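You operate a simulated robot arm through the tools that you are given. There is no shell and no other tool.

You are at the controls of a simulated robot arm. One attempt, no reset.

Task
Wind the white spool back to 5 turns, then test it.
Fine: it ends in the blue dock; wire brake on Firm before the crank turns; free the green lever to lift the spool out; press Test; the tester's dial and switch, the orange winder button and the other spools stay.

The check looks at the end state, three seconds after you hand in, the way a careful person would. Anything else that was tipped, shoved, dropped, spilled or broken makes it a failure.

Robot
A 6-joint arm with a two-finger gripper, fixed in place. Base frame: the origin is at the foot of the arm, x ahead of it, y to its left, z up; the work surface is at about z = 800. Lengths are in mm, angles in degrees, forces in N, time in s.
Its first joint turns from -166.0 to 166.0 degrees. Payload 3.43 kg.
Tool frame: the origin (TCP) lies between the finger pads and is the grasp point; the fingertips stand 20 mm ahead of it; z points along the fingers, y is the line along which they close. Largest opening 190 mm; the body of the gripper starts 248 mm behind the TCP.
Orientation is that of the tool frame in the base frame, as [roll, pitch, yaw] about the fixed x, y, z axes, in that order (R = Rz(yaw) Ry(pitch) Rx(roll)). With the fingers straight down and closing along the base's y, the tool's x points along the base's -x, its y along +y and its z along -z.

Tools
- The arm moves only by the tool drive_tool. Its argument "plan" is a list of rows, each a list of 7 numbers: the shift along the tool's x, y, z in mm, then the turn, a rotation vector about the tool's x, y, z in degrees, then the gripper command, from -1 (shut) to 1 (fully open), values between in proportion. In form: [[x, y, z, wx, wy, wz, grip], ...]. A call has 1 to 20 rows; each row shifts and turns the commanded pose from where the row before left it, along the tool's axes as they then stand. Rows are played at 5 a second. More than 50 mm and 8.6 degrees between two rows, or a gripper value outside its range, and nothing of the call is played. A pose out of reach is approached as far as the arm can. The call stops where the force on the tool passes 40 N (or 10 N more than at its start, if that is more) or the arm is blocked; 0.2 s more then pass. The fingers move at their own pace (about 45 mm/s each) and stop on an object; they squeeze with about 32 N. The grip force told is the motor's: it shows also when the fingers shut on nothing. Time passes only in rows, and 0.2 s behind the last, so rows that do not move let the fingers close. It gives the time, the measured TCP pose, the force on the tool (base axes), the opening and the grip force at its end, in the units of the frame above (readings bear some noise), with the torque about the TCP (base axes, N m) and any sound that the robot's microphone picked up.
- Cameras (640 x 400 px; columns grow to the right, rows downward): "scene" is fixed at [400.4, 650.7, 1560.3]; the picture's right is [-0.73, -0.69, 0.00], its down [-0.45, 0.48, -0.75] and it looks along [0.52, -0.55, -0.66] (base axes); focal length 320 px, centre (320, 200). "wrist" rides on the gripper at [70, -8, -288] in the tool frame; the picture's right is [0.12, 0.99, 0.00], its down [-0.96, 0.12, -0.25] and it looks along [-0.25, 0.03, 0.97] (tool axes); focal length 261 px, centre (320, 200). There is no depth. A picture from a camera that has moved, and an enlarged one, comes with that camera's place and axes in the base frame and with its lens.
- snapshot(camera): a new picture of that camera. The clock stands still meanwhile.
- slide_trunk(by): slides the trunk up (or, below 0, down) by that many mm; the arm rides with it, the base frame stays. It gives what a move gives, with no picture.
- zoom(camera, box): a new picture of the part [left, top, right, bottom] of that camera's present view, enlarged. The clock stands still meanwhile.
- hand_in(): hands the job in; it is judged then, once.

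Places have to be worked out from the pictures, the camera data and where the tool is seen. Open the gripper and draw the arm clear of the work before you hand the job in, unless the task says otherwise.

The tools are called after ">>>" by a JSON object that holds its "fn" and its "kwargs". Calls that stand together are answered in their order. drive_tool: Moves the arm, as the interface text tells. Its arguments: {"type":"object","properties":{"plan":{"type":"array"}},"required":["plan"]} The other tools are called the same way: slide_trunk (by) slides the trunk up or down; snapshot (camera) takes a picture; zoom (camera, box) takes an enlarged picture of a part of a camera's view; hand_in () hands the job in.

At the start:

```text
clock: 0.0
ee_pos: [719.9, -25.0, 1193.2]
tool_rot: [180.0, 0.0, -180.0]
contact_force: [0.7, -0.5, 0.8]
wrist_torque: [-0.02, -0.03, 0.02]
grip_width: 190.0
finger_force: 0.1
trunk travel left (down, up): [-150.0, 90.0]
```

scene: 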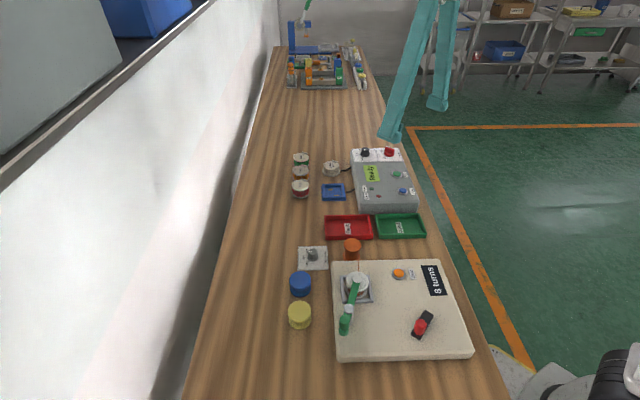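
wrist: 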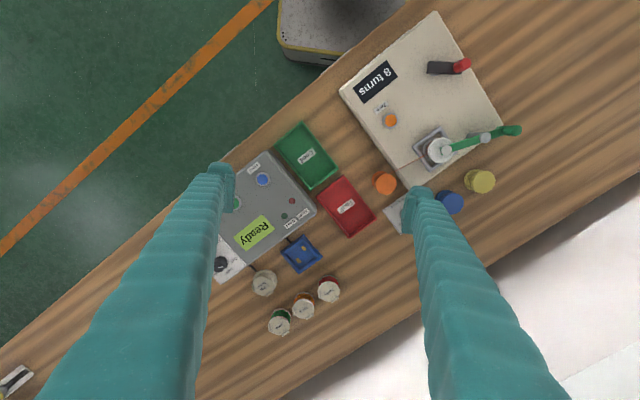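

I start by looking closer at the winder, the wire brake and the tester.

>>> {"fn": "zoom", "kwargs": {"camera": "scene", "box": [270, 230, 480, 370]}}

>>> {"fn": "zoom", "kwargs": {"camera": "scene", "box": [270, 130, 450, 250]}}

>>> {"fn": "zoom", "kwargs": {"camera": "wrist", "box": [330, 10, 540, 240]}}

>>> {"fn": "zoom", "kwargs": {"camera": "wrist", "box": [200, 110, 420, 340]}}

```text
2.86 times, centred on (375, 300) of scene
camera zoom: at [400.4, 650.7, 1560.3], right [-0.73, -0.69, 0.0], down [-0.45, 0.48, -0.75], along [0.52, -0.55, -0.66], focal length 915 px, centre (163, -86)
```

zoom: 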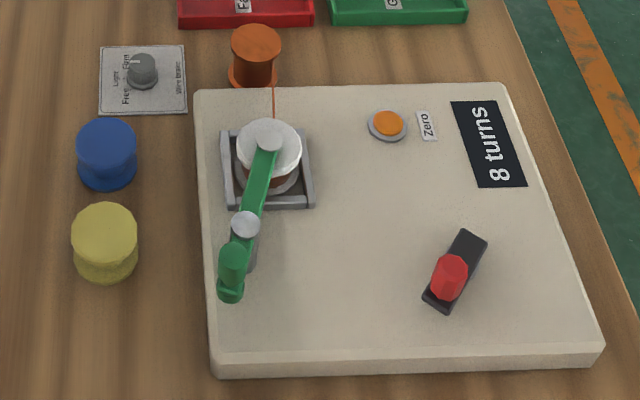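

```text
3.33 times, centred on (360, 190) of scene
camera zoom: at [400.4, 650.7, 1560.3], right [-0.73, -0.69, 0.0], down [-0.45, 0.48, -0.75], along [0.52, -0.55, -0.66], focal length 1067 px, centre (187, 233)
```

zoom: 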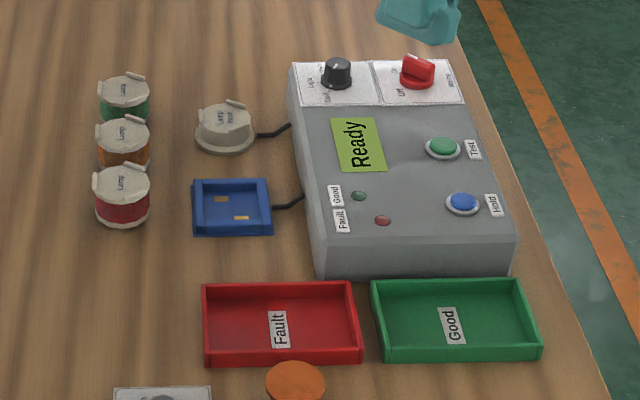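

```text
1.74 times, centred on (435, 125) of wrist
camera zoom: at [648.1, -32.9, 1479.4], right [-0.12, 0.99, 0.0], down [0.96, 0.12, 0.25], along [0.25, 0.03, -0.97], focal length 453 px, centre (120, 330)
```

zoom: 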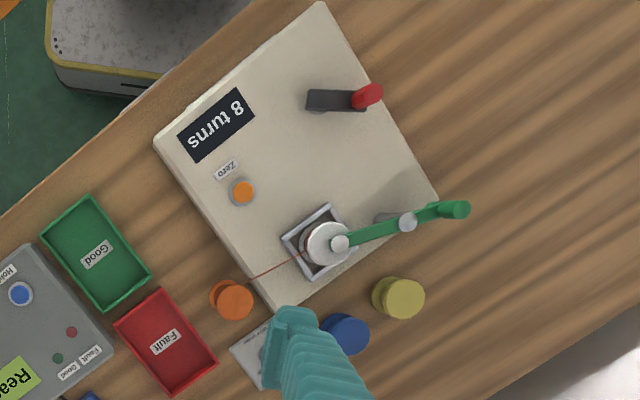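

```text
1.74 times, centred on (310, 225) of wrist
camera zoom: at [648.1, -32.9, 1479.4], right [-0.12, 0.99, 0.0], down [0.96, 0.12, 0.25], along [0.25, 0.03, -0.97], focal length 453 px, centre (337, 156)
```

zoom: 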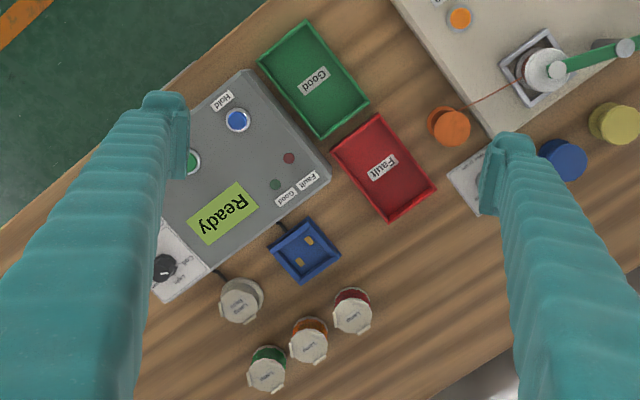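

The winder sits around (480–660, 190–240), the brake knob near (831, 224), the tester's Test button near (835, -216) and the dock near (985, -47). I move over the brake card for a closer look at its knob and marks.

>>> {"fn": "drive_tool", "kwargs": {"plan": [[-18.5, 41.5, 18.8, 0, 0, 0, 1], [-18.5, 41.5, 18.8, 0, 0, 0, 1], [-18.5, 41.5, 18.8, 0, 0, 0, 1], [-18.5, 41.5, 18.8, 0, 0, 0, 1], [-18.5, 41.5, 18.8, 0, 0, 0, 1], [-18.5, 41.5, 18.8, 0, 0, 0, 1], [0, 0, 0, 0, 0, 0, 1]]}}

>>> {"fn": "snapshot", "kwargs": {"camera": "wrist"}}

>>> {"fn": "zoom", "kwargs": {"camera": "wrist", "box": [240, 130, 400, 270]}}

```text
clock: 1.6
ee_pos: [831.3, 224.4, 1082.9]
tool_rot: [180.0, 0.0, -180.0]
contact_force: [0.6, 0.9, 0.0]
wrist_torque: [-0.02, 0.04, 0.05]
grip_width: 190.0
finger_force: 0.0
trunk travel left (down, up): [-150.0, 90.0]
```

```text
taken
camera wrist: at [759.3, 215.3, 1369.5], right [-0.12, 0.99, 0.0], down [0.96, 0.12, 0.25], along [0.25, 0.03, -0.97], focal length 261 px, centre (320, 200)
```

wrist: 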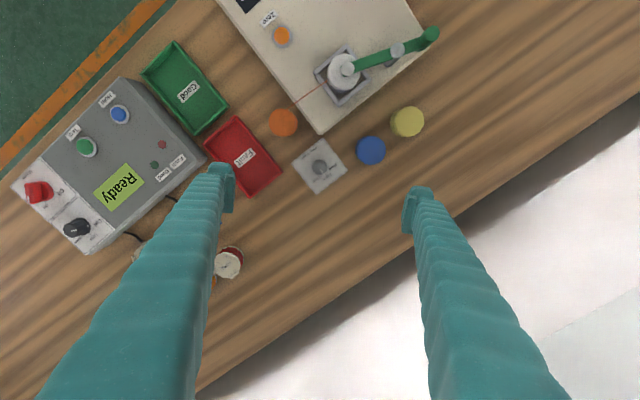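

```text
2.86 times, centred on (320, 200) of wrist
camera zoom: at [759.3, 215.3, 1369.5], right [-0.12, 0.99, 0.0], down [0.96, 0.12, 0.25], along [0.25, 0.03, -0.97], focal length 745 px, centre (320, 200)
```

zoom: 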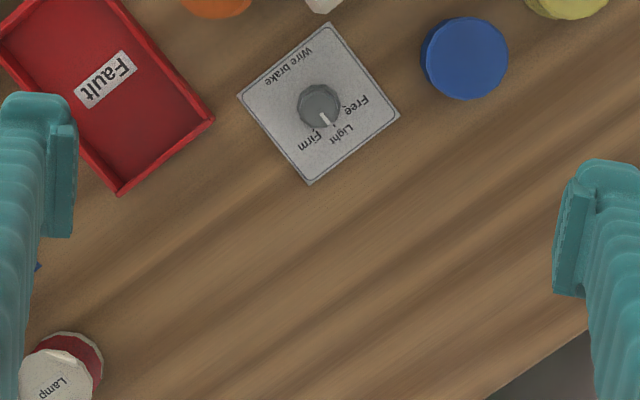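

The knob's card shows Free / Light / Firm, and the pointer seems near Light. I go lower for a sharper look at it.

>>> {"fn": "drive_tool", "kwargs": {"plan": [[0, 0, 48, 0, 0, 0, 1], [0, 0, 48, 0, 0, 0, 1], [0, 0, 48, 0, 0, 0, 1], [0, 0, 0, 0, 0, 0, 1]]}}

>>> {"fn": "snapshot", "kwargs": {"camera": "wrist"}}

>>> {"fn": "zoom", "kwargs": {"camera": "wrist", "box": [270, 110, 370, 210]}}

>>> {"fn": "zoom", "kwargs": {"camera": "scene", "box": [290, 235, 340, 280]}}

```text
clock: 2.6
ee_pos: [824.7, 224.9, 935.6]
tool_rot: [180.0, 0.0, -180.0]
contact_force: [0.3, -0.4, -0.7]
wrist_torque: [-0.02, 0.02, 0.0]
grip_width: 190.2
finger_force: 0.0
trunk travel left (down, up): [-150.0, 90.0]
```

```text
taken
camera wrist: at [754.2, 215.8, 1222.9], right [-0.12, 0.99, 0.0], down [0.96, 0.12, 0.25], along [0.25, 0.03, -0.97], focal length 261 px, centre (320, 200)
```

wrist: 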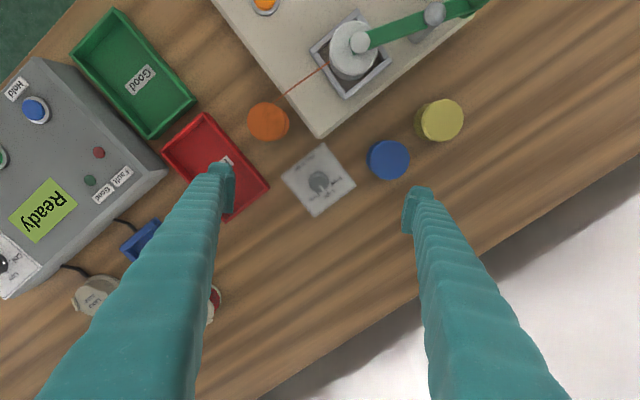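

```text
4.00 times, centred on (320, 160) of wrist
camera zoom: at [754.2, 215.8, 1222.9], right [-0.12, 0.99, 0.0], down [0.96, 0.12, 0.25], along [0.25, 0.03, -0.97], focal length 1043 px, centre (320, 360)
```

zoom: 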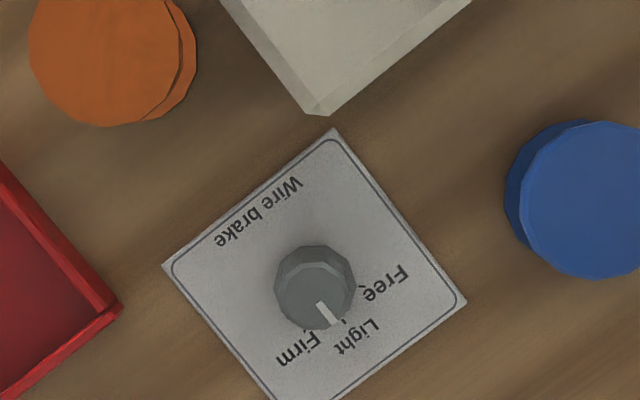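

```text
8.89 times, centred on (315, 258) of scene
camera zoom: at [400.4, 650.7, 1560.3], right [-0.73, -0.69, 0.0], down [-0.45, 0.48, -0.75], along [0.52, -0.55, -0.66], focal length 2846 px, centre (364, -311)
```

zoom: 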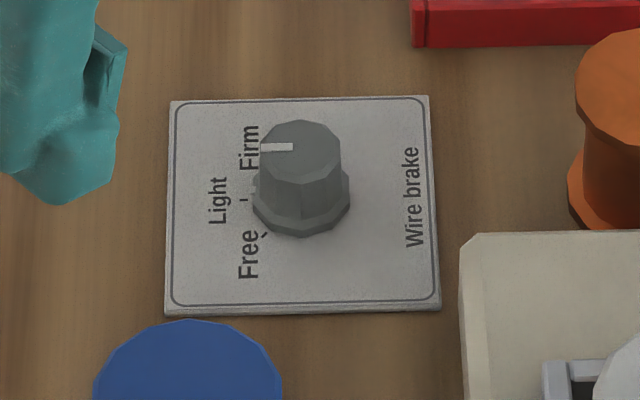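

The pointer stands on Light; Firm is about 45° clockwise seen from above. I narrow the gripper above the knob (at about (826, 223)) and check the pose reading.

>>> {"fn": "drive_tool", "kwargs": {"plan": [[0, 0, 0, 0, 0, 0, -0.26], [0, 0, 0, 0, 0, 0, -0.26], [0, 0, 0, 0, 0, 0, -0.26], [0, 0, 0, 0, 0, 0, -0.26], [0, 0, 0, 0, 0, 0, -0.26], [0, 0, 0, 0, 0, 0, -0.26], [0, 0, 0, 0, 0, 0, -0.26], [0, 0, 0, 0, 0, 0, -0.26]]}}

>>> {"fn": "snapshot", "kwargs": {"camera": "wrist"}}

```text
clock: 4.4
ee_pos: [825.6, 225.5, 936.7]
tool_rot: [180.0, 0.1, -180.0]
contact_force: [-0.8, 1.6, -0.2]
wrist_torque: [0.0, -0.01, -0.01]
grip_width: 70.3
finger_force: 0.0
trunk travel left (down, up): [-150.0, 90.0]
```

```text
taken
camera wrist: at [754.1, 215.8, 1223.4], right [-0.12, 0.99, 0.0], down [0.96, 0.12, 0.25], along [0.25, 0.03, -0.97], focal length 261 px, centre (320, 200)
```

wrist: 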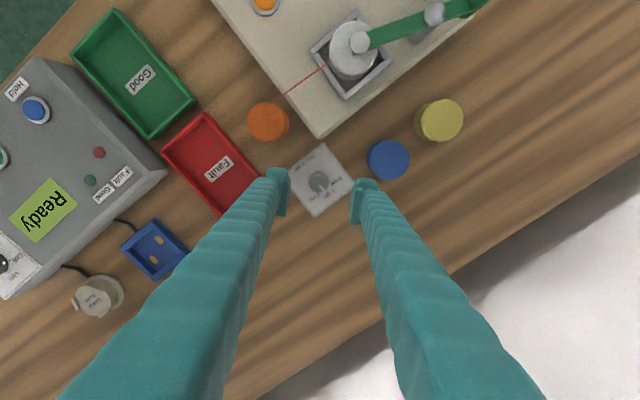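

Fingers bracket the knob. I descend most of the way and read the pose again.

>>> {"fn": "drive_tool", "kwargs": {"plan": [[0, -1, 30, 0, 0, 0, -0.26], [0, -1, 30, 0, 0, 0, -0.26], [0, 0, 0, 0, 0, 0, -0.26], [0, 0, 0, 0, 0, 0, -0.26]]}}

>>> {"fn": "snapshot", "kwargs": {"camera": "wrist"}}

>>> {"fn": "zoom", "kwargs": {"camera": "scene", "box": [260, 215, 380, 295]}}

```text
clock: 5.4
ee_pos: [828.6, 222.3, 877.5]
tool_rot: [179.9, 0.0, 180.0]
contact_force: [-0.1, 0.2, 1.2]
wrist_torque: [-0.01, 0.02, 0.04]
grip_width: 70.5
finger_force: 0.0
trunk travel left (down, up): [-150.0, 90.0]
```

```text
taken
camera wrist: at [757.6, 214.1, 1163.8], right [-0.12, 0.99, 0.0], down [0.96, 0.12, 0.25], along [0.25, 0.03, -0.97], focal length 261 px, centre (320, 200)
```

wrist: 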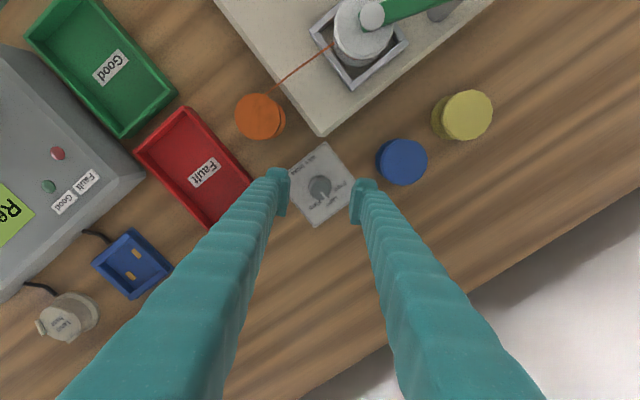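

```text
5.00 times, centred on (320, 255) of scene
camera zoom: at [400.4, 650.7, 1560.3], right [-0.73, -0.69, 0.0], down [-0.45, 0.48, -0.75], along [0.52, -0.55, -0.66], focal length 1601 px, centre (320, -75)
```

zoom: 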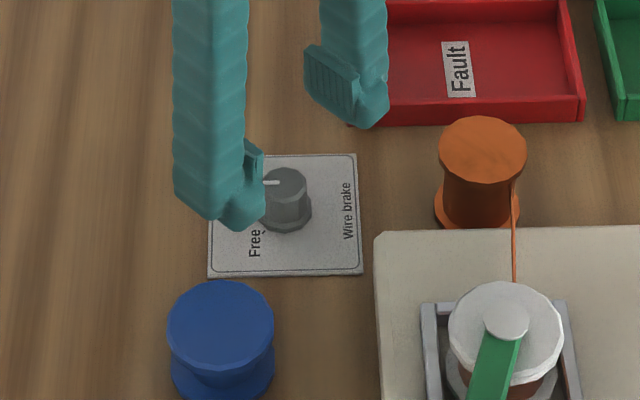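

Knob is centred between the fingers. I go down to about z 829 and close on it.

>>> {"fn": "drive_tool", "kwargs": {"plan": [[0, 0, 24, 0, 0, 0, -0.26], [0, 0, 24, 0, 0, 0, -0.26], [0, 0, 0, 0, 0, 0, -0.26], [0, 0, 0, 0, 0, 0, -1], [0, 0, 0, 0, 0, 0, -1], [0, 0, 0, 0, 0, 0, -1], [0, 0, 0, 0, 0, 0, -1], [0, 0, 0, 0, 0, 0, -1]]}}

>>> {"fn": "zoom", "kwargs": {"camera": "wrist", "box": [250, 130, 390, 230]}}

>>> {"fn": "zoom", "kwargs": {"camera": "scene", "box": [260, 215, 380, 295]}}

```text
clock: 7.2
ee_pos: [828.8, 223.3, 829.2]
tool_rot: [179.9, 0.0, -180.0]
contact_force: [-1.3, -3.8, -1.5]
wrist_torque: [-0.03, 0.03, -0.01]
grip_width: 32.6
finger_force: 45.1
trunk travel left (down, up): [-150.0, 90.0]
```

```text
4.00 times, centred on (320, 180) of wrist
camera zoom: at [758.3, 214.3, 1115.5], right [-0.12, 0.99, 0.0], down [0.96, 0.12, 0.25], along [0.25, 0.03, -0.97], focal length 1043 px, centre (320, 280)
```

zoom: 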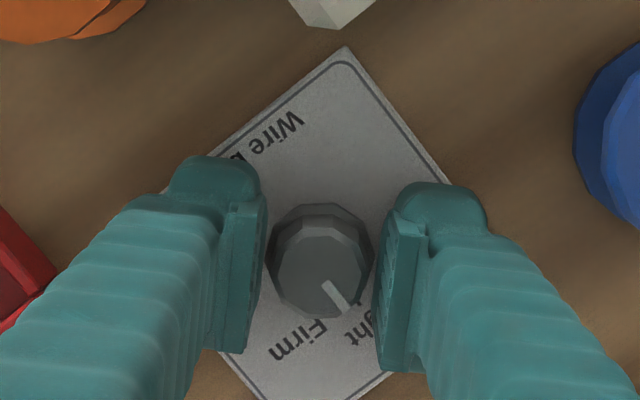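

```text
5.00 times, centred on (320, 255) of scene
camera zoom: at [400.4, 650.7, 1560.3], right [-0.73, -0.69, 0.0], down [-0.45, 0.48, -0.75], along [0.52, -0.55, -0.66], focal length 1601 px, centre (320, -75)
```

zoom: 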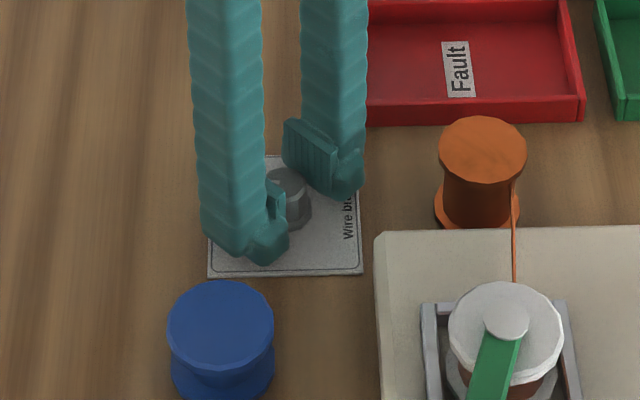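

Gripped at 32.6 mm. I turn 45° clockwise (tool +z) in small steps.

>>> {"fn": "drive_tool", "kwargs": {"plan": [[0, 0, 0, 0, 0, 7.5, -1], [0, 0, 0, 0, 0, 7.5, -1], [0, 0, 0, 0, 0, 7.5, -1], [0, 0, 0, 0, 0, 7.5, -1], [0, 0, 0, 0, 0, 7.5, -1], [0, 0, 0, 0, 0, 7.5, -1], [0, 0, 0, 0, 0, 0, -1]]}}

>>> {"fn": "zoom", "kwargs": {"camera": "wrist", "box": [250, 130, 390, 230]}}

>>> {"fn": "zoom", "kwargs": {"camera": "scene", "box": [260, 215, 380, 295]}}

```text
clock: 8.8
ee_pos: [830.5, 223.1, 827.9]
tool_rot: [-179.9, 0.0, 135.0]
contact_force: [-6.5, 2.3, 12.4]
wrist_torque: [0.03, 0.11, -0.04]
grip_width: 32.3
finger_force: 45.0
trunk travel left (down, up): [-150.0, 90.0]
```

```text
4.00 times, centred on (320, 180) of wrist
camera zoom: at [773.0, 267.1, 1115.4], right [0.62, 0.79, 0.0], down [0.76, -0.6, 0.25], along [0.2, -0.15, -0.97], focal length 1043 px, centre (320, 280)
```

zoom: 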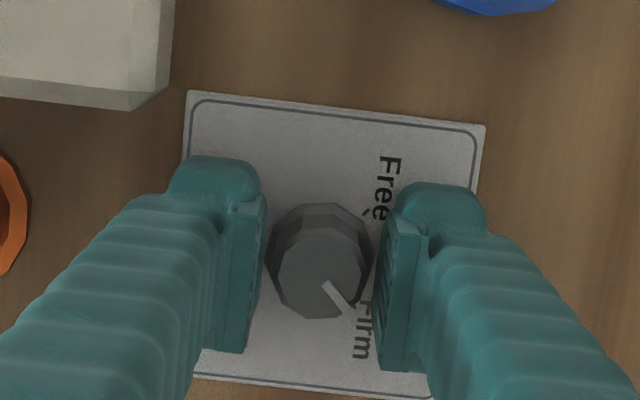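

```text
5.00 times, centred on (320, 255) of scene
camera zoom: at [400.4, 650.7, 1560.3], right [-0.73, -0.69, 0.0], down [-0.45, 0.48, -0.75], along [0.52, -0.55, -0.66], focal length 1601 px, centre (320, -75)
```

zoom: 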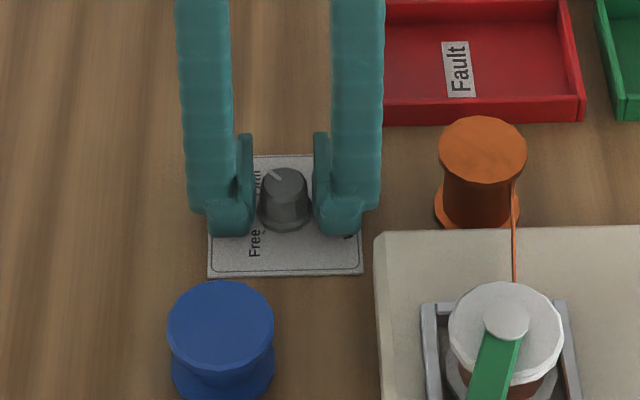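

The knob followed, pointer toward Firm. I release, rise and check where the pointer ended.

>>> {"fn": "drive_tool", "kwargs": {"plan": [[0, 0, 0, 0, 0, 0, -0.26], [0, 0, 0, 0, 0, 0, -0.26], [0, 0, 0, 0, 0, 0, -0.26], [0, 0, 0, 0, 0, 0, -0.26], [0, 0, -30, 0, 0, 0, -0.26], [0, 0, -40, 0, 0, 0, -0.26], [0, 0, -45, 0, 0, 0, -0.26], [0, 0, 0, 0, 0, 0, 0.5], [0, 0, 0, 0, 0, 0, 0.5], [0, 0, 0, 0, 0, 0, 0.5]]}}

>>> {"fn": "zoom", "kwargs": {"camera": "wrist", "box": [270, 110, 370, 210]}}

>>> {"fn": "zoom", "kwargs": {"camera": "scene", "box": [290, 235, 340, 280]}}

```text
clock: 11.0
ee_pos: [829.4, 222.2, 941.0]
tool_rot: [-180.0, 0.0, 135.0]
contact_force: [0.7, -0.9, -0.8]
wrist_torque: [0.03, -0.01, -0.02]
grip_width: 141.1
finger_force: 0.0
trunk travel left (down, up): [-150.0, 90.0]
```

```text
4.00 times, centred on (320, 160) of wrist
camera zoom: at [772.7, 266.2, 1227.6], right [0.62, 0.79, 0.0], down [0.76, -0.6, 0.25], along [0.19, -0.15, -0.97], focal length 1043 px, centre (320, 360)
```

zoom: 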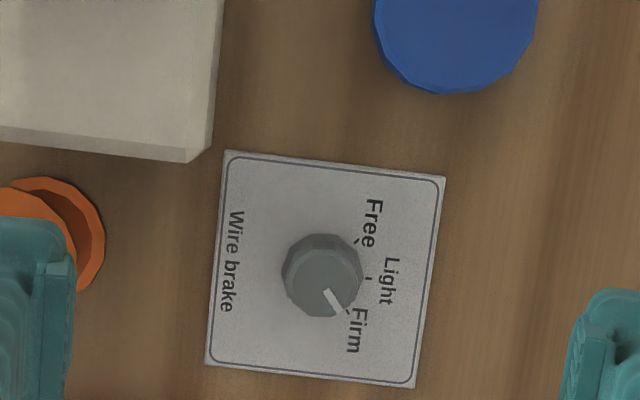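

```text
8.89 times, centred on (315, 258) of scene
camera zoom: at [400.4, 650.7, 1560.3], right [-0.73, -0.69, 0.0], down [-0.45, 0.48, -0.75], along [0.52, -0.55, -0.66], focal length 2846 px, centre (364, -311)
```

zoom: 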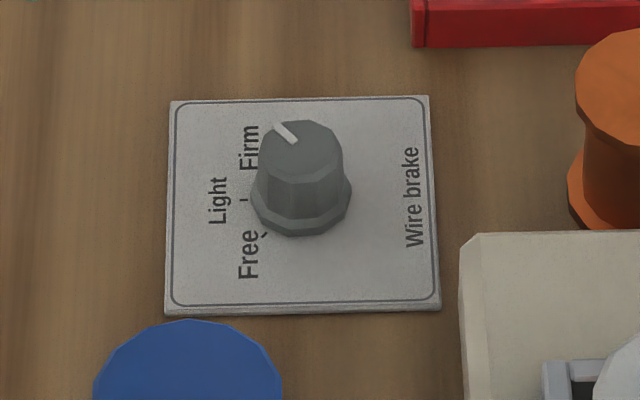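

Pointer is exactly on the Firm tick. Now I turn the tool back, rise, and move over the crank near (482, 210) to study it.

>>> {"fn": "drive_tool", "kwargs": {"plan": [[0, 0, -15, 0, 0, -7.5, 0.5], [0, 0, -15, 0, 0, -7.5, 0.5], [0, 0, -15, 0, 0, -7.5, 0.5], [0, 0, -15, 0, 0, -7.5, 0.5], [0, 0, -15, 0, 0, -7.5, 0.5], [0, 0, -15, 0, 0, -7.5, 0.5], [48, -1, 0, 0, 0, 0, 1], [48, -1, 0, 0, 0, 0, 1], [48, -1, 0, 0, 0, 0, 1], [48, -1, 0, 0, 0, 0, 1], [48, -1, 0, 0, 0, 0, 1], [48, -1, 0, 0, 0, 0, 1], [48, -1, 0, 0, 0, 0, 1], [0, 0, 0, 0, 0, 0, 1], [0, 0, 0, 0, 0, 0, 1]]}}

>>> {"fn": "snapshot", "kwargs": {"camera": "wrist"}}

>>> {"fn": "zoom", "kwargs": {"camera": "wrist", "box": [220, 80, 420, 260]}}

>>> {"fn": "zoom", "kwargs": {"camera": "scene", "box": [325, 255, 475, 360]}}

```text
clock: 14.2
ee_pos: [497.2, 216.5, 1034.2]
tool_rot: [180.0, 0.0, -180.0]
contact_force: [-0.5, 0.1, 0.0]
wrist_torque: [-0.03, 0.0, -0.04]
grip_width: 190.3
finger_force: 0.0
trunk travel left (down, up): [-150.0, 90.0]
```

```text
taken
camera wrist: at [424.5, 207.3, 1322.1], right [-0.12, 0.99, 0.0], down [0.96, 0.12, 0.25], along [0.25, 0.03, -0.97], focal length 261 px, centre (320, 200)
```

wrist: 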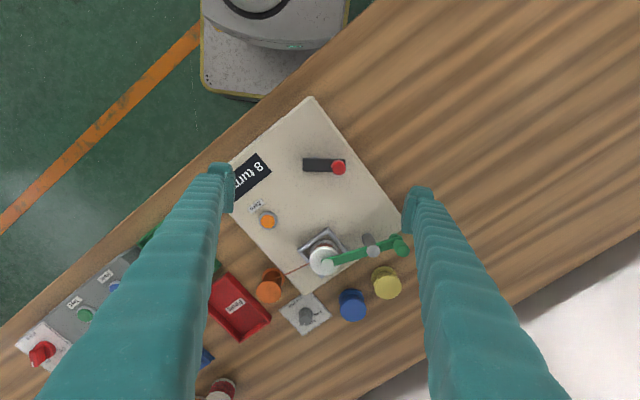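

```text
2.22 times, centred on (320, 170) of wrist
camera zoom: at [424.5, 207.3, 1322.1], right [-0.12, 0.99, 0.0], down [0.96, 0.12, 0.25], along [0.25, 0.03, -0.97], focal length 579 px, centre (320, 267)
```

zoom: 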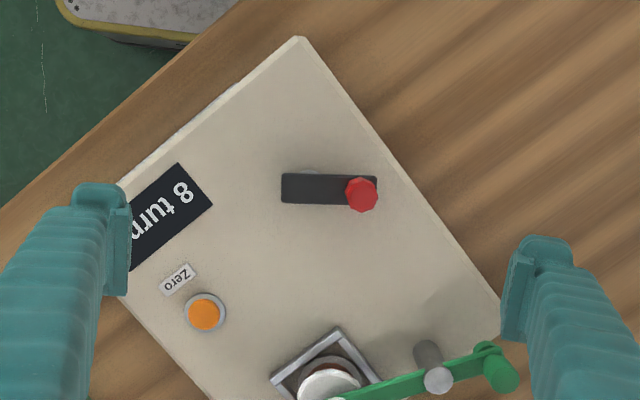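

```text
3.81 times, centred on (400, 308) of scene
camera zoom: at [400.4, 650.7, 1560.3], right [-0.73, -0.69, 0.0], down [-0.45, 0.48, -0.75], along [0.52, -0.55, -0.66], focal length 1220 px, centre (15, -210)
```

zoom: 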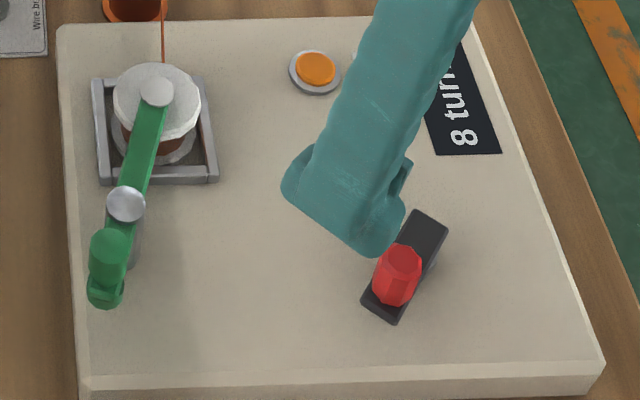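

I zoom in more tightly on the crank to fix the pivot and knob positions.

>>> {"fn": "zoom", "kwargs": {"camera": "wrist", "box": [290, 140, 360, 190]}}

>>> {"fn": "zoom", "kwargs": {"camera": "scene", "box": [405, 300, 450, 345]}}

>>> {"fn": "zoom", "kwargs": {"camera": "wrist", "box": [290, 220, 420, 310]}}

>>> {"fn": "zoom", "kwargs": {"camera": "scene", "box": [330, 260, 390, 345]}}

```text
8.00 times, centred on (325, 165) of wrist
camera zoom: at [424.5, 207.3, 1322.1], right [-0.12, 0.99, 0.0], down [0.96, 0.12, 0.25], along [0.25, 0.03, -0.97], focal length 2085 px, centre (280, 480)
```

zoom: 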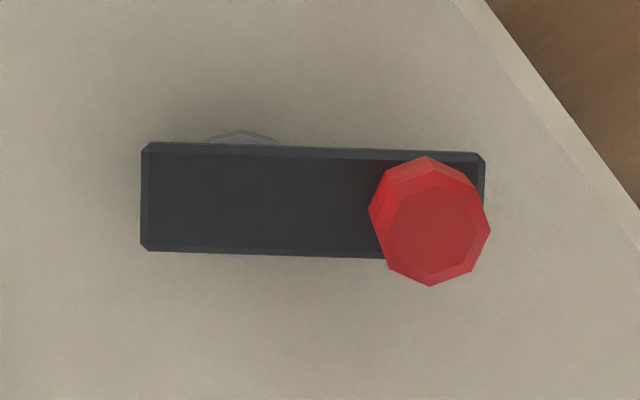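

```text
8.89 times, centred on (428, 322) of scene
camera zoom: at [400.4, 650.7, 1560.3], right [-0.73, -0.69, 0.0], down [-0.45, 0.48, -0.75], along [0.52, -0.55, -0.66], focal length 2846 px, centre (-636, -889)
```

zoom: 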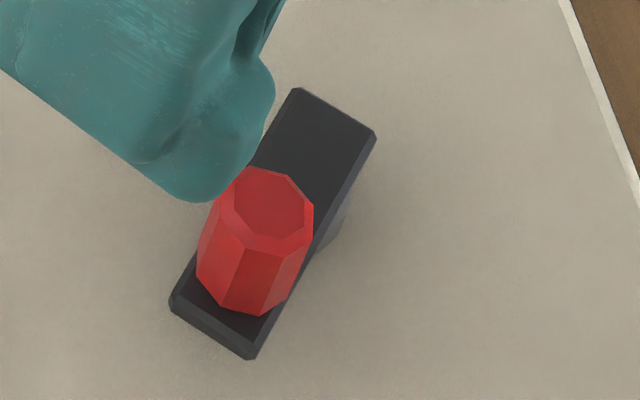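

```text
4.44 times, centred on (355, 265) of wrist
camera zoom: at [424.5, 207.3, 1322.1], right [-0.12, 0.99, 0.0], down [0.96, 0.12, 0.25], along [0.25, 0.03, -0.97], focal length 1158 px, centre (164, -89)
```

zoom: 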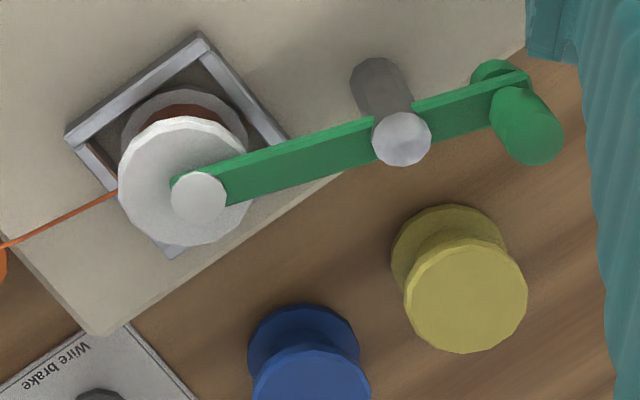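

```text
4.71 times, centred on (360, 302) of scene
camera zoom: at [400.4, 650.7, 1560.3], right [-0.73, -0.69, 0.0], down [-0.45, 0.48, -0.75], along [0.52, -0.55, -0.66], focal length 1507 px, centre (132, -282)
```

zoom: 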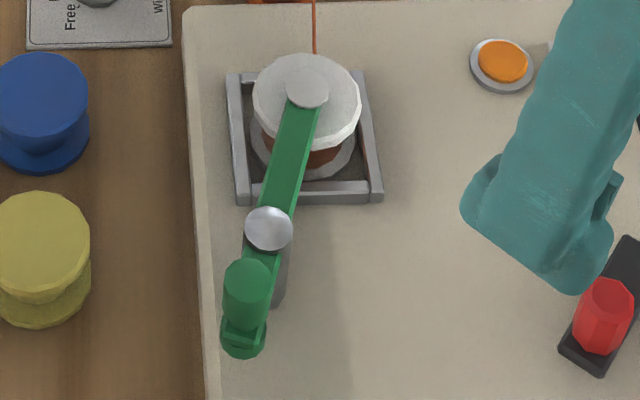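

Triangulating: crank pivot about (481, 206), bar top z≈861, red knob at about (479, 244) with top at z≈900, so radius ≈38 mm. I go over the knob with a 70 mm opening.

>>> {"fn": "drive_tool", "kwargs": {"plan": [[9, 14, 0, 0, 0, 0, -0.26], [9, 14, 0, 0, 0, 0, -0.26], [0, 0, 30, 0, 0, 0, -0.26], [0, 0, 30, 0, 0, 0, -0.26], [0, 0, 30, 0, 0, 0, -0.26], [0, 0, 0, 0, 0, 0, -0.26], [0, 0, 0, 0, 0, 0, -0.26]]}}

>>> {"fn": "zoom", "kwargs": {"camera": "wrist", "box": [240, 110, 400, 230]}}

>>> {"fn": "zoom", "kwargs": {"camera": "scene", "box": [370, 255, 475, 345]}}

```text
clock: 15.8
ee_pos: [478.3, 243.3, 944.0]
tool_rot: [-180.0, 0.1, -179.9]
contact_force: [-0.6, 0.2, -0.2]
wrist_torque: [-0.03, 0.02, 0.01]
grip_width: 70.3
finger_force: 0.0
trunk travel left (down, up): [-150.0, 90.0]
```

```text
3.33 times, centred on (320, 170) of wrist
camera zoom: at [406.6, 234.5, 1230.6], right [-0.12, 0.99, 0.0], down [0.96, 0.12, 0.25], along [0.25, 0.03, -0.97], focal length 869 px, centre (320, 300)
```

zoom: 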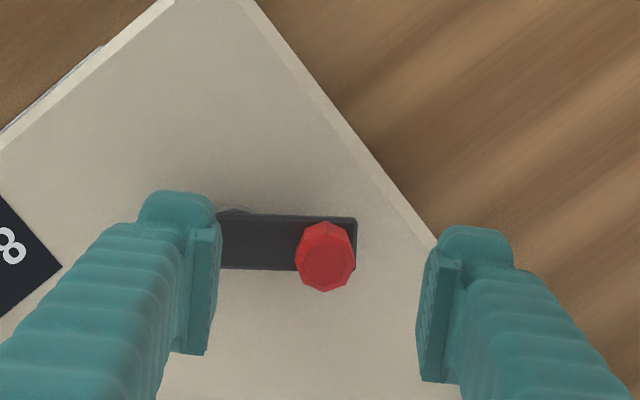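

```text
4.44 times, centred on (422, 300) of scene
camera zoom: at [400.4, 650.7, 1560.3], right [-0.73, -0.69, 0.0], down [-0.45, 0.48, -0.75], along [0.52, -0.55, -0.66], focal length 1423 px, centre (-136, -244)
```

zoom: 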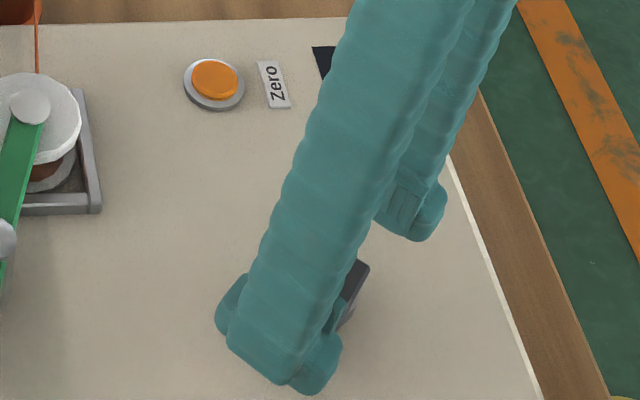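

The knob is centred between the fingers. I descend to about z 887 and close on it.

>>> {"fn": "drive_tool", "kwargs": {"plan": [[1, 1, 28, 0, 0, 0, -0.26], [1, 1, 29, 0, 0, 0, -0.26], [0, 0, 0, 0, 0, 0, -0.26], [0, 0, 0, 0, 0, 0, -1], [0, 0, 0, 0, 0, 0, -1], [0, 0, 0, 0, 0, 0, -1], [0, 0, 0, 0, 0, 0, -1], [0, 0, 0, 0, 0, 0, -1]]}}

>>> {"fn": "zoom", "kwargs": {"camera": "wrist", "box": [240, 110, 400, 230]}}

>>> {"fn": "zoom", "kwargs": {"camera": "scene", "box": [370, 255, 475, 345]}}

```text
clock: 17.6
ee_pos: [475.7, 245.5, 888.1]
tool_rot: [-179.9, 0.1, 179.9]
contact_force: [3.8, -35.2, -4.6]
wrist_torque: [-0.33, -0.18, 0.01]
grip_width: 22.8
finger_force: 45.4
trunk travel left (down, up): [-150.0, 90.0]
```

```text
3.33 times, centred on (320, 170) of wrist
camera zoom: at [405.4, 236.9, 1174.6], right [-0.12, 0.99, 0.0], down [0.96, 0.12, 0.25], along [0.25, 0.03, -0.97], focal length 869 px, centre (320, 300)
```

zoom: 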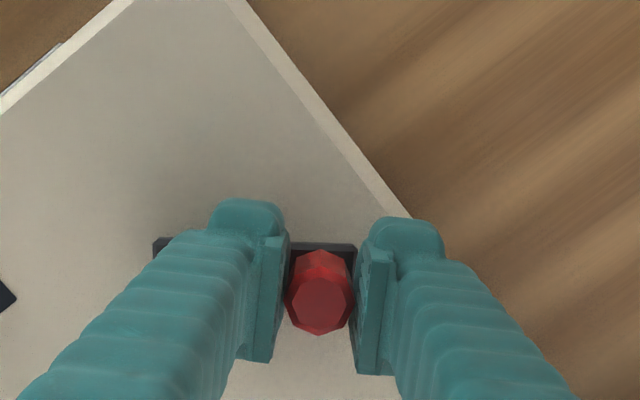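

```text
4.44 times, centred on (422, 300) of scene
camera zoom: at [400.4, 650.7, 1560.3], right [-0.73, -0.69, 0.0], down [-0.45, 0.48, -0.75], along [0.52, -0.55, -0.66], focal length 1423 px, centre (-136, -244)
```

zoom: 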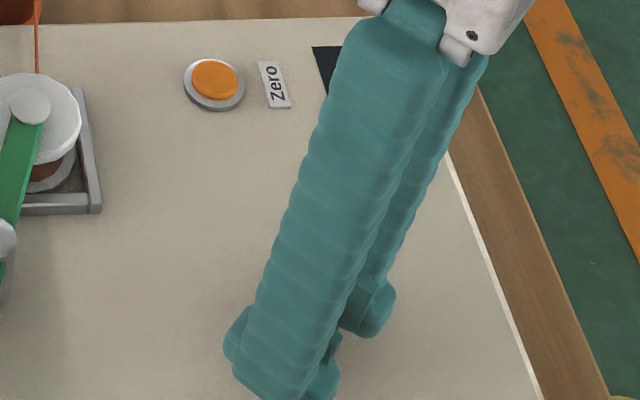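

The grip pushes the tool sideways (−35 N in y), so the command sits a bit too far in +y; I ease it back to relax the force.

>>> {"fn": "drive_tool", "kwargs": {"plan": [[0, -1, 0, 0, 0, 0, -1], [0, 0, 0, 0, 0, 0, -1]]}}

```text
clock: 18.2
ee_pos: [475.3, 245.6, 887.9]
tool_rot: [179.8, 0.0, -179.9]
contact_force: [10.5, -29.3, -2.0]
wrist_torque: [-0.23, -0.26, 0.25]
grip_width: 22.9
finger_force: 45.5
trunk travel left (down, up): [-150.0, 90.0]
```

About 6 N/mm compliance; I shift another 4 mm in −y.

>>> {"fn": "drive_tool", "kwargs": {"plan": [[-0.5, -2, 0, 0, 0, 0, -1], [-0.5, -2, 0, 0, 0, 0, -1], [0, 0, 0, 0, 0, 0, -1]]}}

```text
clock: 19.0
ee_pos: [476.2, 244.7, 888.0]
tool_rot: [179.8, 0.0, 180.0]
contact_force: [-4.5, 33.9, 14.1]
wrist_torque: [0.41, 0.26, -0.02]
grip_width: 22.7
finger_force: 45.1
trunk travel left (down, up): [-150.0, 90.0]
```

The zero-force centre is about (476, 245.1). I add 2 mm back and then test a 30° counter-clockwise arc about the pivot (479, 206), radius 39.

>>> {"fn": "drive_tool", "kwargs": {"plan": [[0, 2, 0, 0, 0, 0, -1], [5.05, -0.74, 0, 0, 0, 0, -1], [4.9, -1.39, 0, 0, 0, 0, -1], [4.69, -2.02, 0, 0, 0, 0, -1], [4.37, -2.62, 0, 0, 0, 0, -1], [0, 0, 0, 0, 0, 0, -1]]}}

>>> {"fn": "zoom", "kwargs": {"camera": "wrist", "box": [120, 50, 420, 250]}}

>>> {"fn": "zoom", "kwargs": {"camera": "scene", "box": [330, 255, 475, 345]}}

```text
clock: 19.6
ee_pos: [474.5, 244.1, 888.1]
tool_rot: [179.7, 0.1, 179.8]
contact_force: [-6.1, 28.5, 3.6]
wrist_torque: [0.37, 1.01, -0.07]
grip_width: 22.6
finger_force: 45.3
trunk travel left (down, up): [-150.0, 90.0]
stopped in row 2: the force on the tool passed its limit at 48 N (the readings are from after the stop); the commanded pose is now the measured one
```

```text
2.00 times, centred on (270, 150) of wrist
camera zoom: at [402.7, 235.0, 1174.2], right [-0.12, 0.99, 0.0], down [0.96, 0.11, 0.25], along [0.25, 0.03, -0.97], focal length 521 px, centre (420, 300)
```

zoom: 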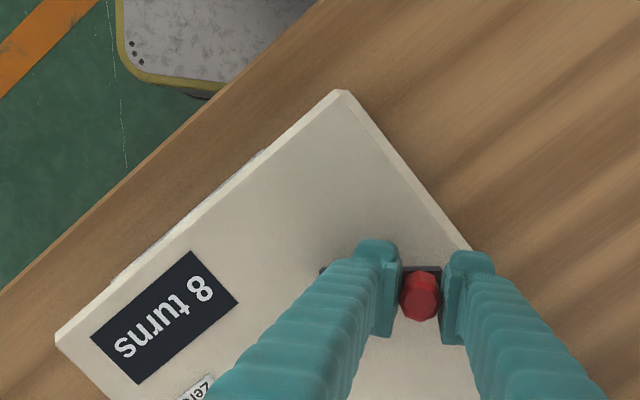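

```text
4.41 times, centred on (402, 300) of scene
camera zoom: at [400.4, 650.7, 1560.3], right [-0.73, -0.69, 0.0], down [-0.45, 0.48, -0.75], along [0.52, -0.55, -0.66], focal length 1413 px, centre (-44, -241)
```

zoom: 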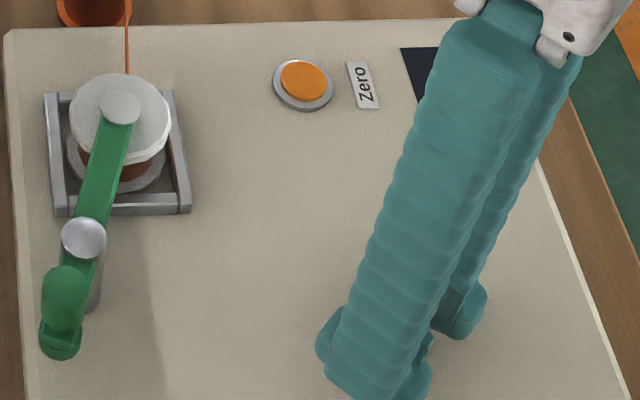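

Gripping is stiff and the stop tripped before the crank moved. I'll instead push the knob with closed fingers from behind; first release and rise clear.

>>> {"fn": "drive_tool", "kwargs": {"plan": [[0, 0, 0, 0, 0, 0, -0.4], [0, 0, 0, 0, 0, 0, -0.4], [0, 0, 0, 0, 0, 0, -0.4], [0, 0, -20, 0, 0, 0, -0.4], [0, 0, -25, 0, 0, 0, -0.4], [0, 0, -5, 0, 0, 0, -1], [-15, 1, 0, 0, 0, 0, -1], [-15, 1, 0, 0, 0, 0, -1], [-16, 1, 0, 0, 0, 0, -1], [0, 0, 0, 0, 0, 0, -1]]}}

>>> {"fn": "zoom", "kwargs": {"camera": "wrist", "box": [240, 60, 400, 230]}}

>>> {"fn": "zoom", "kwargs": {"camera": "scene", "box": [330, 255, 475, 345]}}

```text
clock: 21.8
ee_pos: [521.5, 246.1, 937.8]
tool_rot: [179.8, 0.1, 179.8]
contact_force: [0.1, 0.3, 0.1]
wrist_torque: [-0.01, -0.01, -0.05]
grip_width: 0.0
finger_force: 32.0
trunk travel left (down, up): [-150.0, 90.0]
```

```text
2.35 times, centred on (320, 145) of wrist
camera zoom: at [448.9, 236.0, 1224.7], right [-0.12, 0.99, 0.0], down [0.96, 0.11, 0.25], along [0.25, 0.03, -0.97], focal length 613 px, centre (320, 329)
```

zoom: 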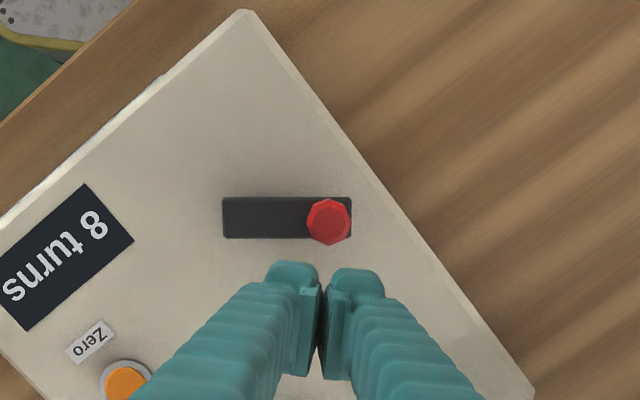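

```text
4.41 times, centred on (402, 300) of scene
camera zoom: at [400.4, 650.7, 1560.3], right [-0.73, -0.69, 0.0], down [-0.45, 0.48, -0.75], along [0.52, -0.55, -0.66], focal length 1413 px, centre (-44, -241)
```

zoom: 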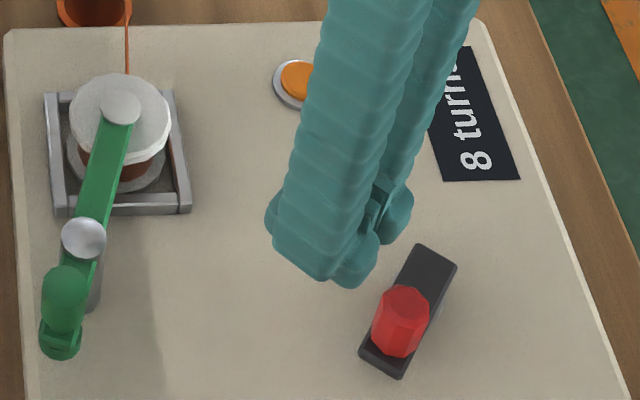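

Crank unchanged at 8 turns; fingers are shut on the +x side of the knob. I descend and push it 30° counter-clockwise.

>>> {"fn": "drive_tool", "kwargs": {"plan": [[0, 0, 25, 0, 0, 0, -1], [0, 0, 25, 0, 0, 0, -1], [0, 0, 0, 0, 0, 0, -1], [6.5, 0.75, 0, 0, 0, 0, -1], [7, 0.75, 0, 0, 0, 0, -1], [5.7, 3.4, 0, 0, 0, 0, -1], [6.03, 2.6, 0, 0, 0, 0, -1], [6.33, 1.84, 0, 0, 0, 0, -1], [6.54, 0.96, 0, 0, 0, 0, -1], [0, 0, 0, 0, 0, 0, -1]]}}

>>> {"fn": "zoom", "kwargs": {"camera": "wrist", "box": [120, 50, 420, 250]}}

>>> {"fn": "zoom", "kwargs": {"camera": "scene", "box": [330, 255, 475, 345]}}

```text
clock: 24.0
ee_pos: [483.2, 257.9, 886.8]
tool_rot: [179.7, 0.2, 179.9]
contact_force: [0.7, 0.2, 0.0]
wrist_torque: [0.02, 0.03, -0.03]
grip_width: 0.0
finger_force: 32.5
trunk travel left (down, up): [-150.0, 90.0]
```

```text
2.00 times, centred on (270, 150) of wrist
camera zoom: at [410.4, 248.2, 1174.2], right [-0.12, 0.99, 0.0], down [0.96, 0.11, 0.25], along [0.25, 0.03, -0.97], focal length 521 px, centre (420, 300)
```

zoom: 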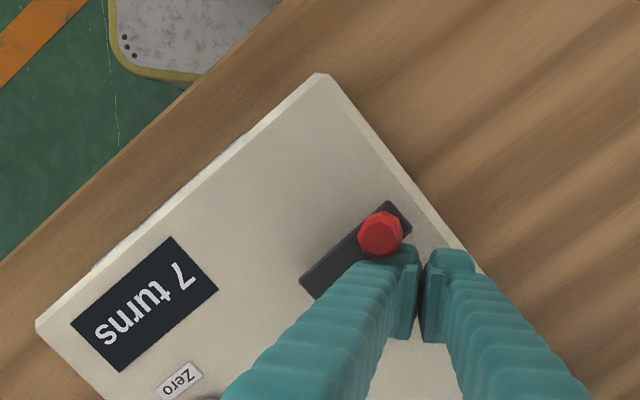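

```text
4.41 times, centred on (402, 300) of scene
camera zoom: at [400.4, 650.7, 1560.3], right [-0.73, -0.69, 0.0], down [-0.45, 0.48, -0.75], along [0.52, -0.55, -0.66], focal length 1413 px, centre (-44, -241)
```

zoom: 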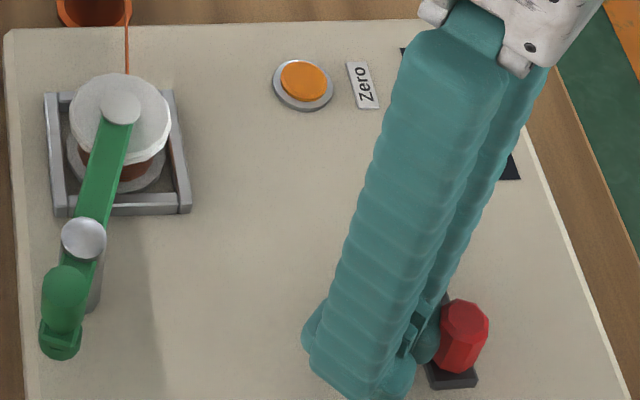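

Counter-clockwise reduces the count: the display now reads 7 with near-zero force. I continue the pusher along its circle another 90° and watch the display.

>>> {"fn": "drive_tool", "kwargs": {"plan": [[8.79, 0, 0, 0, 0, 0, -1], [8.65, -1.53, 0, 0, 0, 0, -1], [8.26, -3.0, 0, 0, 0, 0, -1], [7.61, -4.39, 0, 0, 0, 0, -1], [6.73, -5.65, 0, 0, 0, 0, -1], [5.65, -6.73, 0, 0, 0, 0, -1], [4.39, -7.61, 0, 0, 0, 0, -1], [3.0, -8.26, 0, 0, 0, 0, -1], [1.53, -8.65, 0, 0, 0, 0, -1], [0, 0, 0, 0, 0, 0, -1]]}}

>>> {"fn": "zoom", "kwargs": {"camera": "wrist", "box": [120, 50, 420, 250]}}

>>> {"fn": "zoom", "kwargs": {"camera": "scene", "box": [330, 255, 475, 345]}}

```text
clock: 26.2
ee_pos: [429.8, 210.0, 888.2]
tool_rot: [179.8, 0.2, 179.8]
contact_force: [-0.2, 0.4, -0.1]
wrist_torque: [-0.02, 0.01, 0.0]
grip_width: 0.0
finger_force: 32.4
trunk travel left (down, up): [-150.0, 90.0]
```

```text
2.00 times, centred on (270, 150) of wrist
camera zoom: at [356.9, 201.4, 1174.7], right [-0.12, 0.99, 0.0], down [0.96, 0.11, 0.25], along [0.25, 0.03, -0.97], focal length 521 px, centre (420, 300)
```

zoom: 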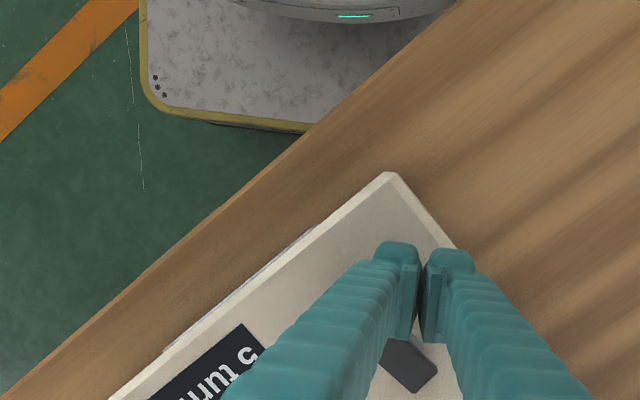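

```text
4.41 times, centred on (402, 300) of scene
camera zoom: at [400.4, 650.7, 1560.3], right [-0.73, -0.69, 0.0], down [-0.45, 0.48, -0.75], along [0.52, -0.55, -0.66], focal length 1413 px, centre (-44, -241)
```

zoom: 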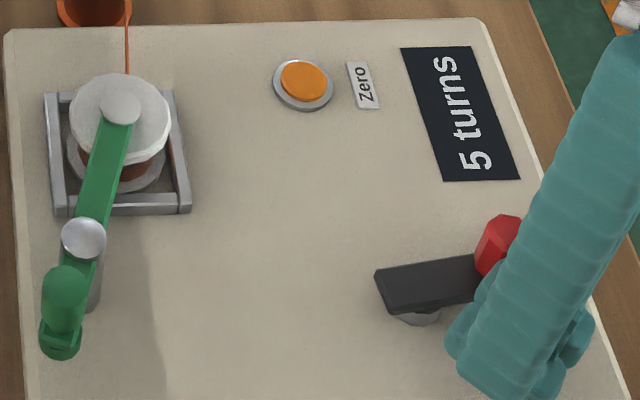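

The display reads 5 turns already (the crank is geared at roughly 45° per turn). I lift straight up without touching the knob and check the reading and crank angle.

>>> {"fn": "drive_tool", "kwargs": {"plan": [[3, 3, 0, 0, 0, 0, -1], [0, 0, -25, 0, 0, 0, -1], [0, 0, -40, 0, 0, 0, -1], [0, 0, -45, 0, 0, 0, -1], [-25, 20, -40, 0, 0, 0, -1], [-25, 20, -20, 0, 0, 0, -1], [0, 0, 0, 0, 0, 0, 1], [0, 0, 0, 0, 0, 0, 1], [0, 0, 0, 0, 0, 0, 1], [0, 0, 0, 0, 0, 0, 1]]}}

>>> {"fn": "zoom", "kwargs": {"camera": "wrist", "box": [180, 80, 440, 260]}}

>>> {"fn": "zoom", "kwargs": {"camera": "scene", "box": [330, 255, 475, 345]}}

```text
refused: row 5 steps farther than a row can; nothing moved
```

```text
2.22 times, centred on (310, 170) of wrist
camera zoom: at [356.9, 201.4, 1174.7], right [-0.12, 0.99, 0.0], down [0.96, 0.11, 0.25], along [0.25, 0.03, -0.97], focal length 579 px, centre (342, 267)
```

zoom: 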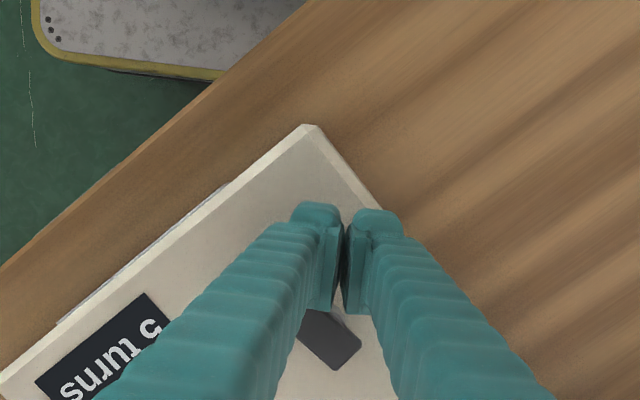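

```text
4.41 times, centred on (402, 300) of scene
camera zoom: at [400.4, 650.7, 1560.3], right [-0.73, -0.69, 0.0], down [-0.45, 0.48, -0.75], along [0.52, -0.55, -0.66], focal length 1413 px, centre (-44, -241)
```

zoom: 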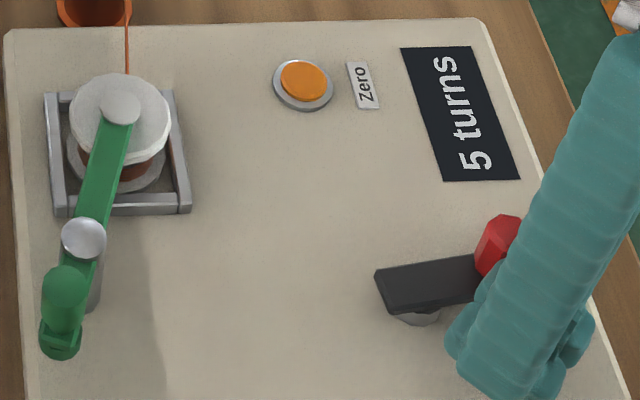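

One row was too long, nothing moved. I resend with shorter steps.

>>> {"fn": "drive_tool", "kwargs": {"plan": [[2, 3, 0, 0, 0, 0, -1], [0, 0, -25, 0, 0, 0, -1], [0, 0, -40, 0, 0, 0, -1], [0, 0, -45, 0, 0, 0, -1], [-25, 10, -30, 0, 0, 0, -1], [-30, 5, -10, 0, 0, 0, -1], [0, 0, 0, 0, 0, 0, 1], [0, 0, 0, 0, 0, 0, 1], [0, 0, 0, 0, 0, 0, 1], [0, 0, 0, 0, 0, 0, 1]]}}

>>> {"fn": "zoom", "kwargs": {"camera": "wrist", "box": [220, 80, 420, 240]}}

>>> {"fn": "zoom", "kwargs": {"camera": "scene", "box": [330, 255, 475, 345]}}

```text
clock: 28.4
ee_pos: [482.9, 228.1, 1037.8]
tool_rot: [179.8, 0.1, 179.8]
contact_force: [-0.1, -0.2, 0.0]
wrist_torque: [0.0, 0.0, -0.03]
grip_width: 88.0
finger_force: 0.1
trunk travel left (down, up): [-150.0, 90.0]
```

```text
2.50 times, centred on (320, 160) of wrist
camera zoom: at [410.4, 218.7, 1324.1], right [-0.12, 0.99, 0.0], down [0.96, 0.11, 0.25], along [0.25, 0.03, -0.97], focal length 652 px, centre (320, 300)
```

zoom: 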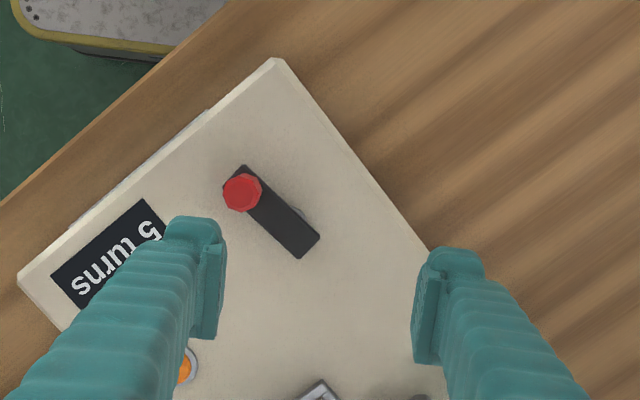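

```text
4.41 times, centred on (402, 300) of scene
camera zoom: at [400.4, 650.7, 1560.3], right [-0.73, -0.69, 0.0], down [-0.45, 0.48, -0.75], along [0.52, -0.55, -0.66], focal length 1413 px, centre (-44, -241)
```

zoom: 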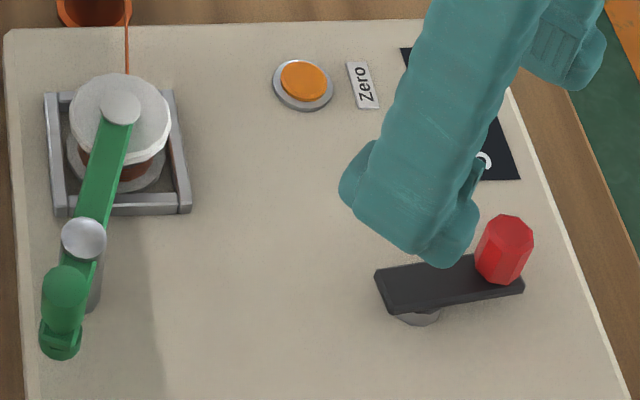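

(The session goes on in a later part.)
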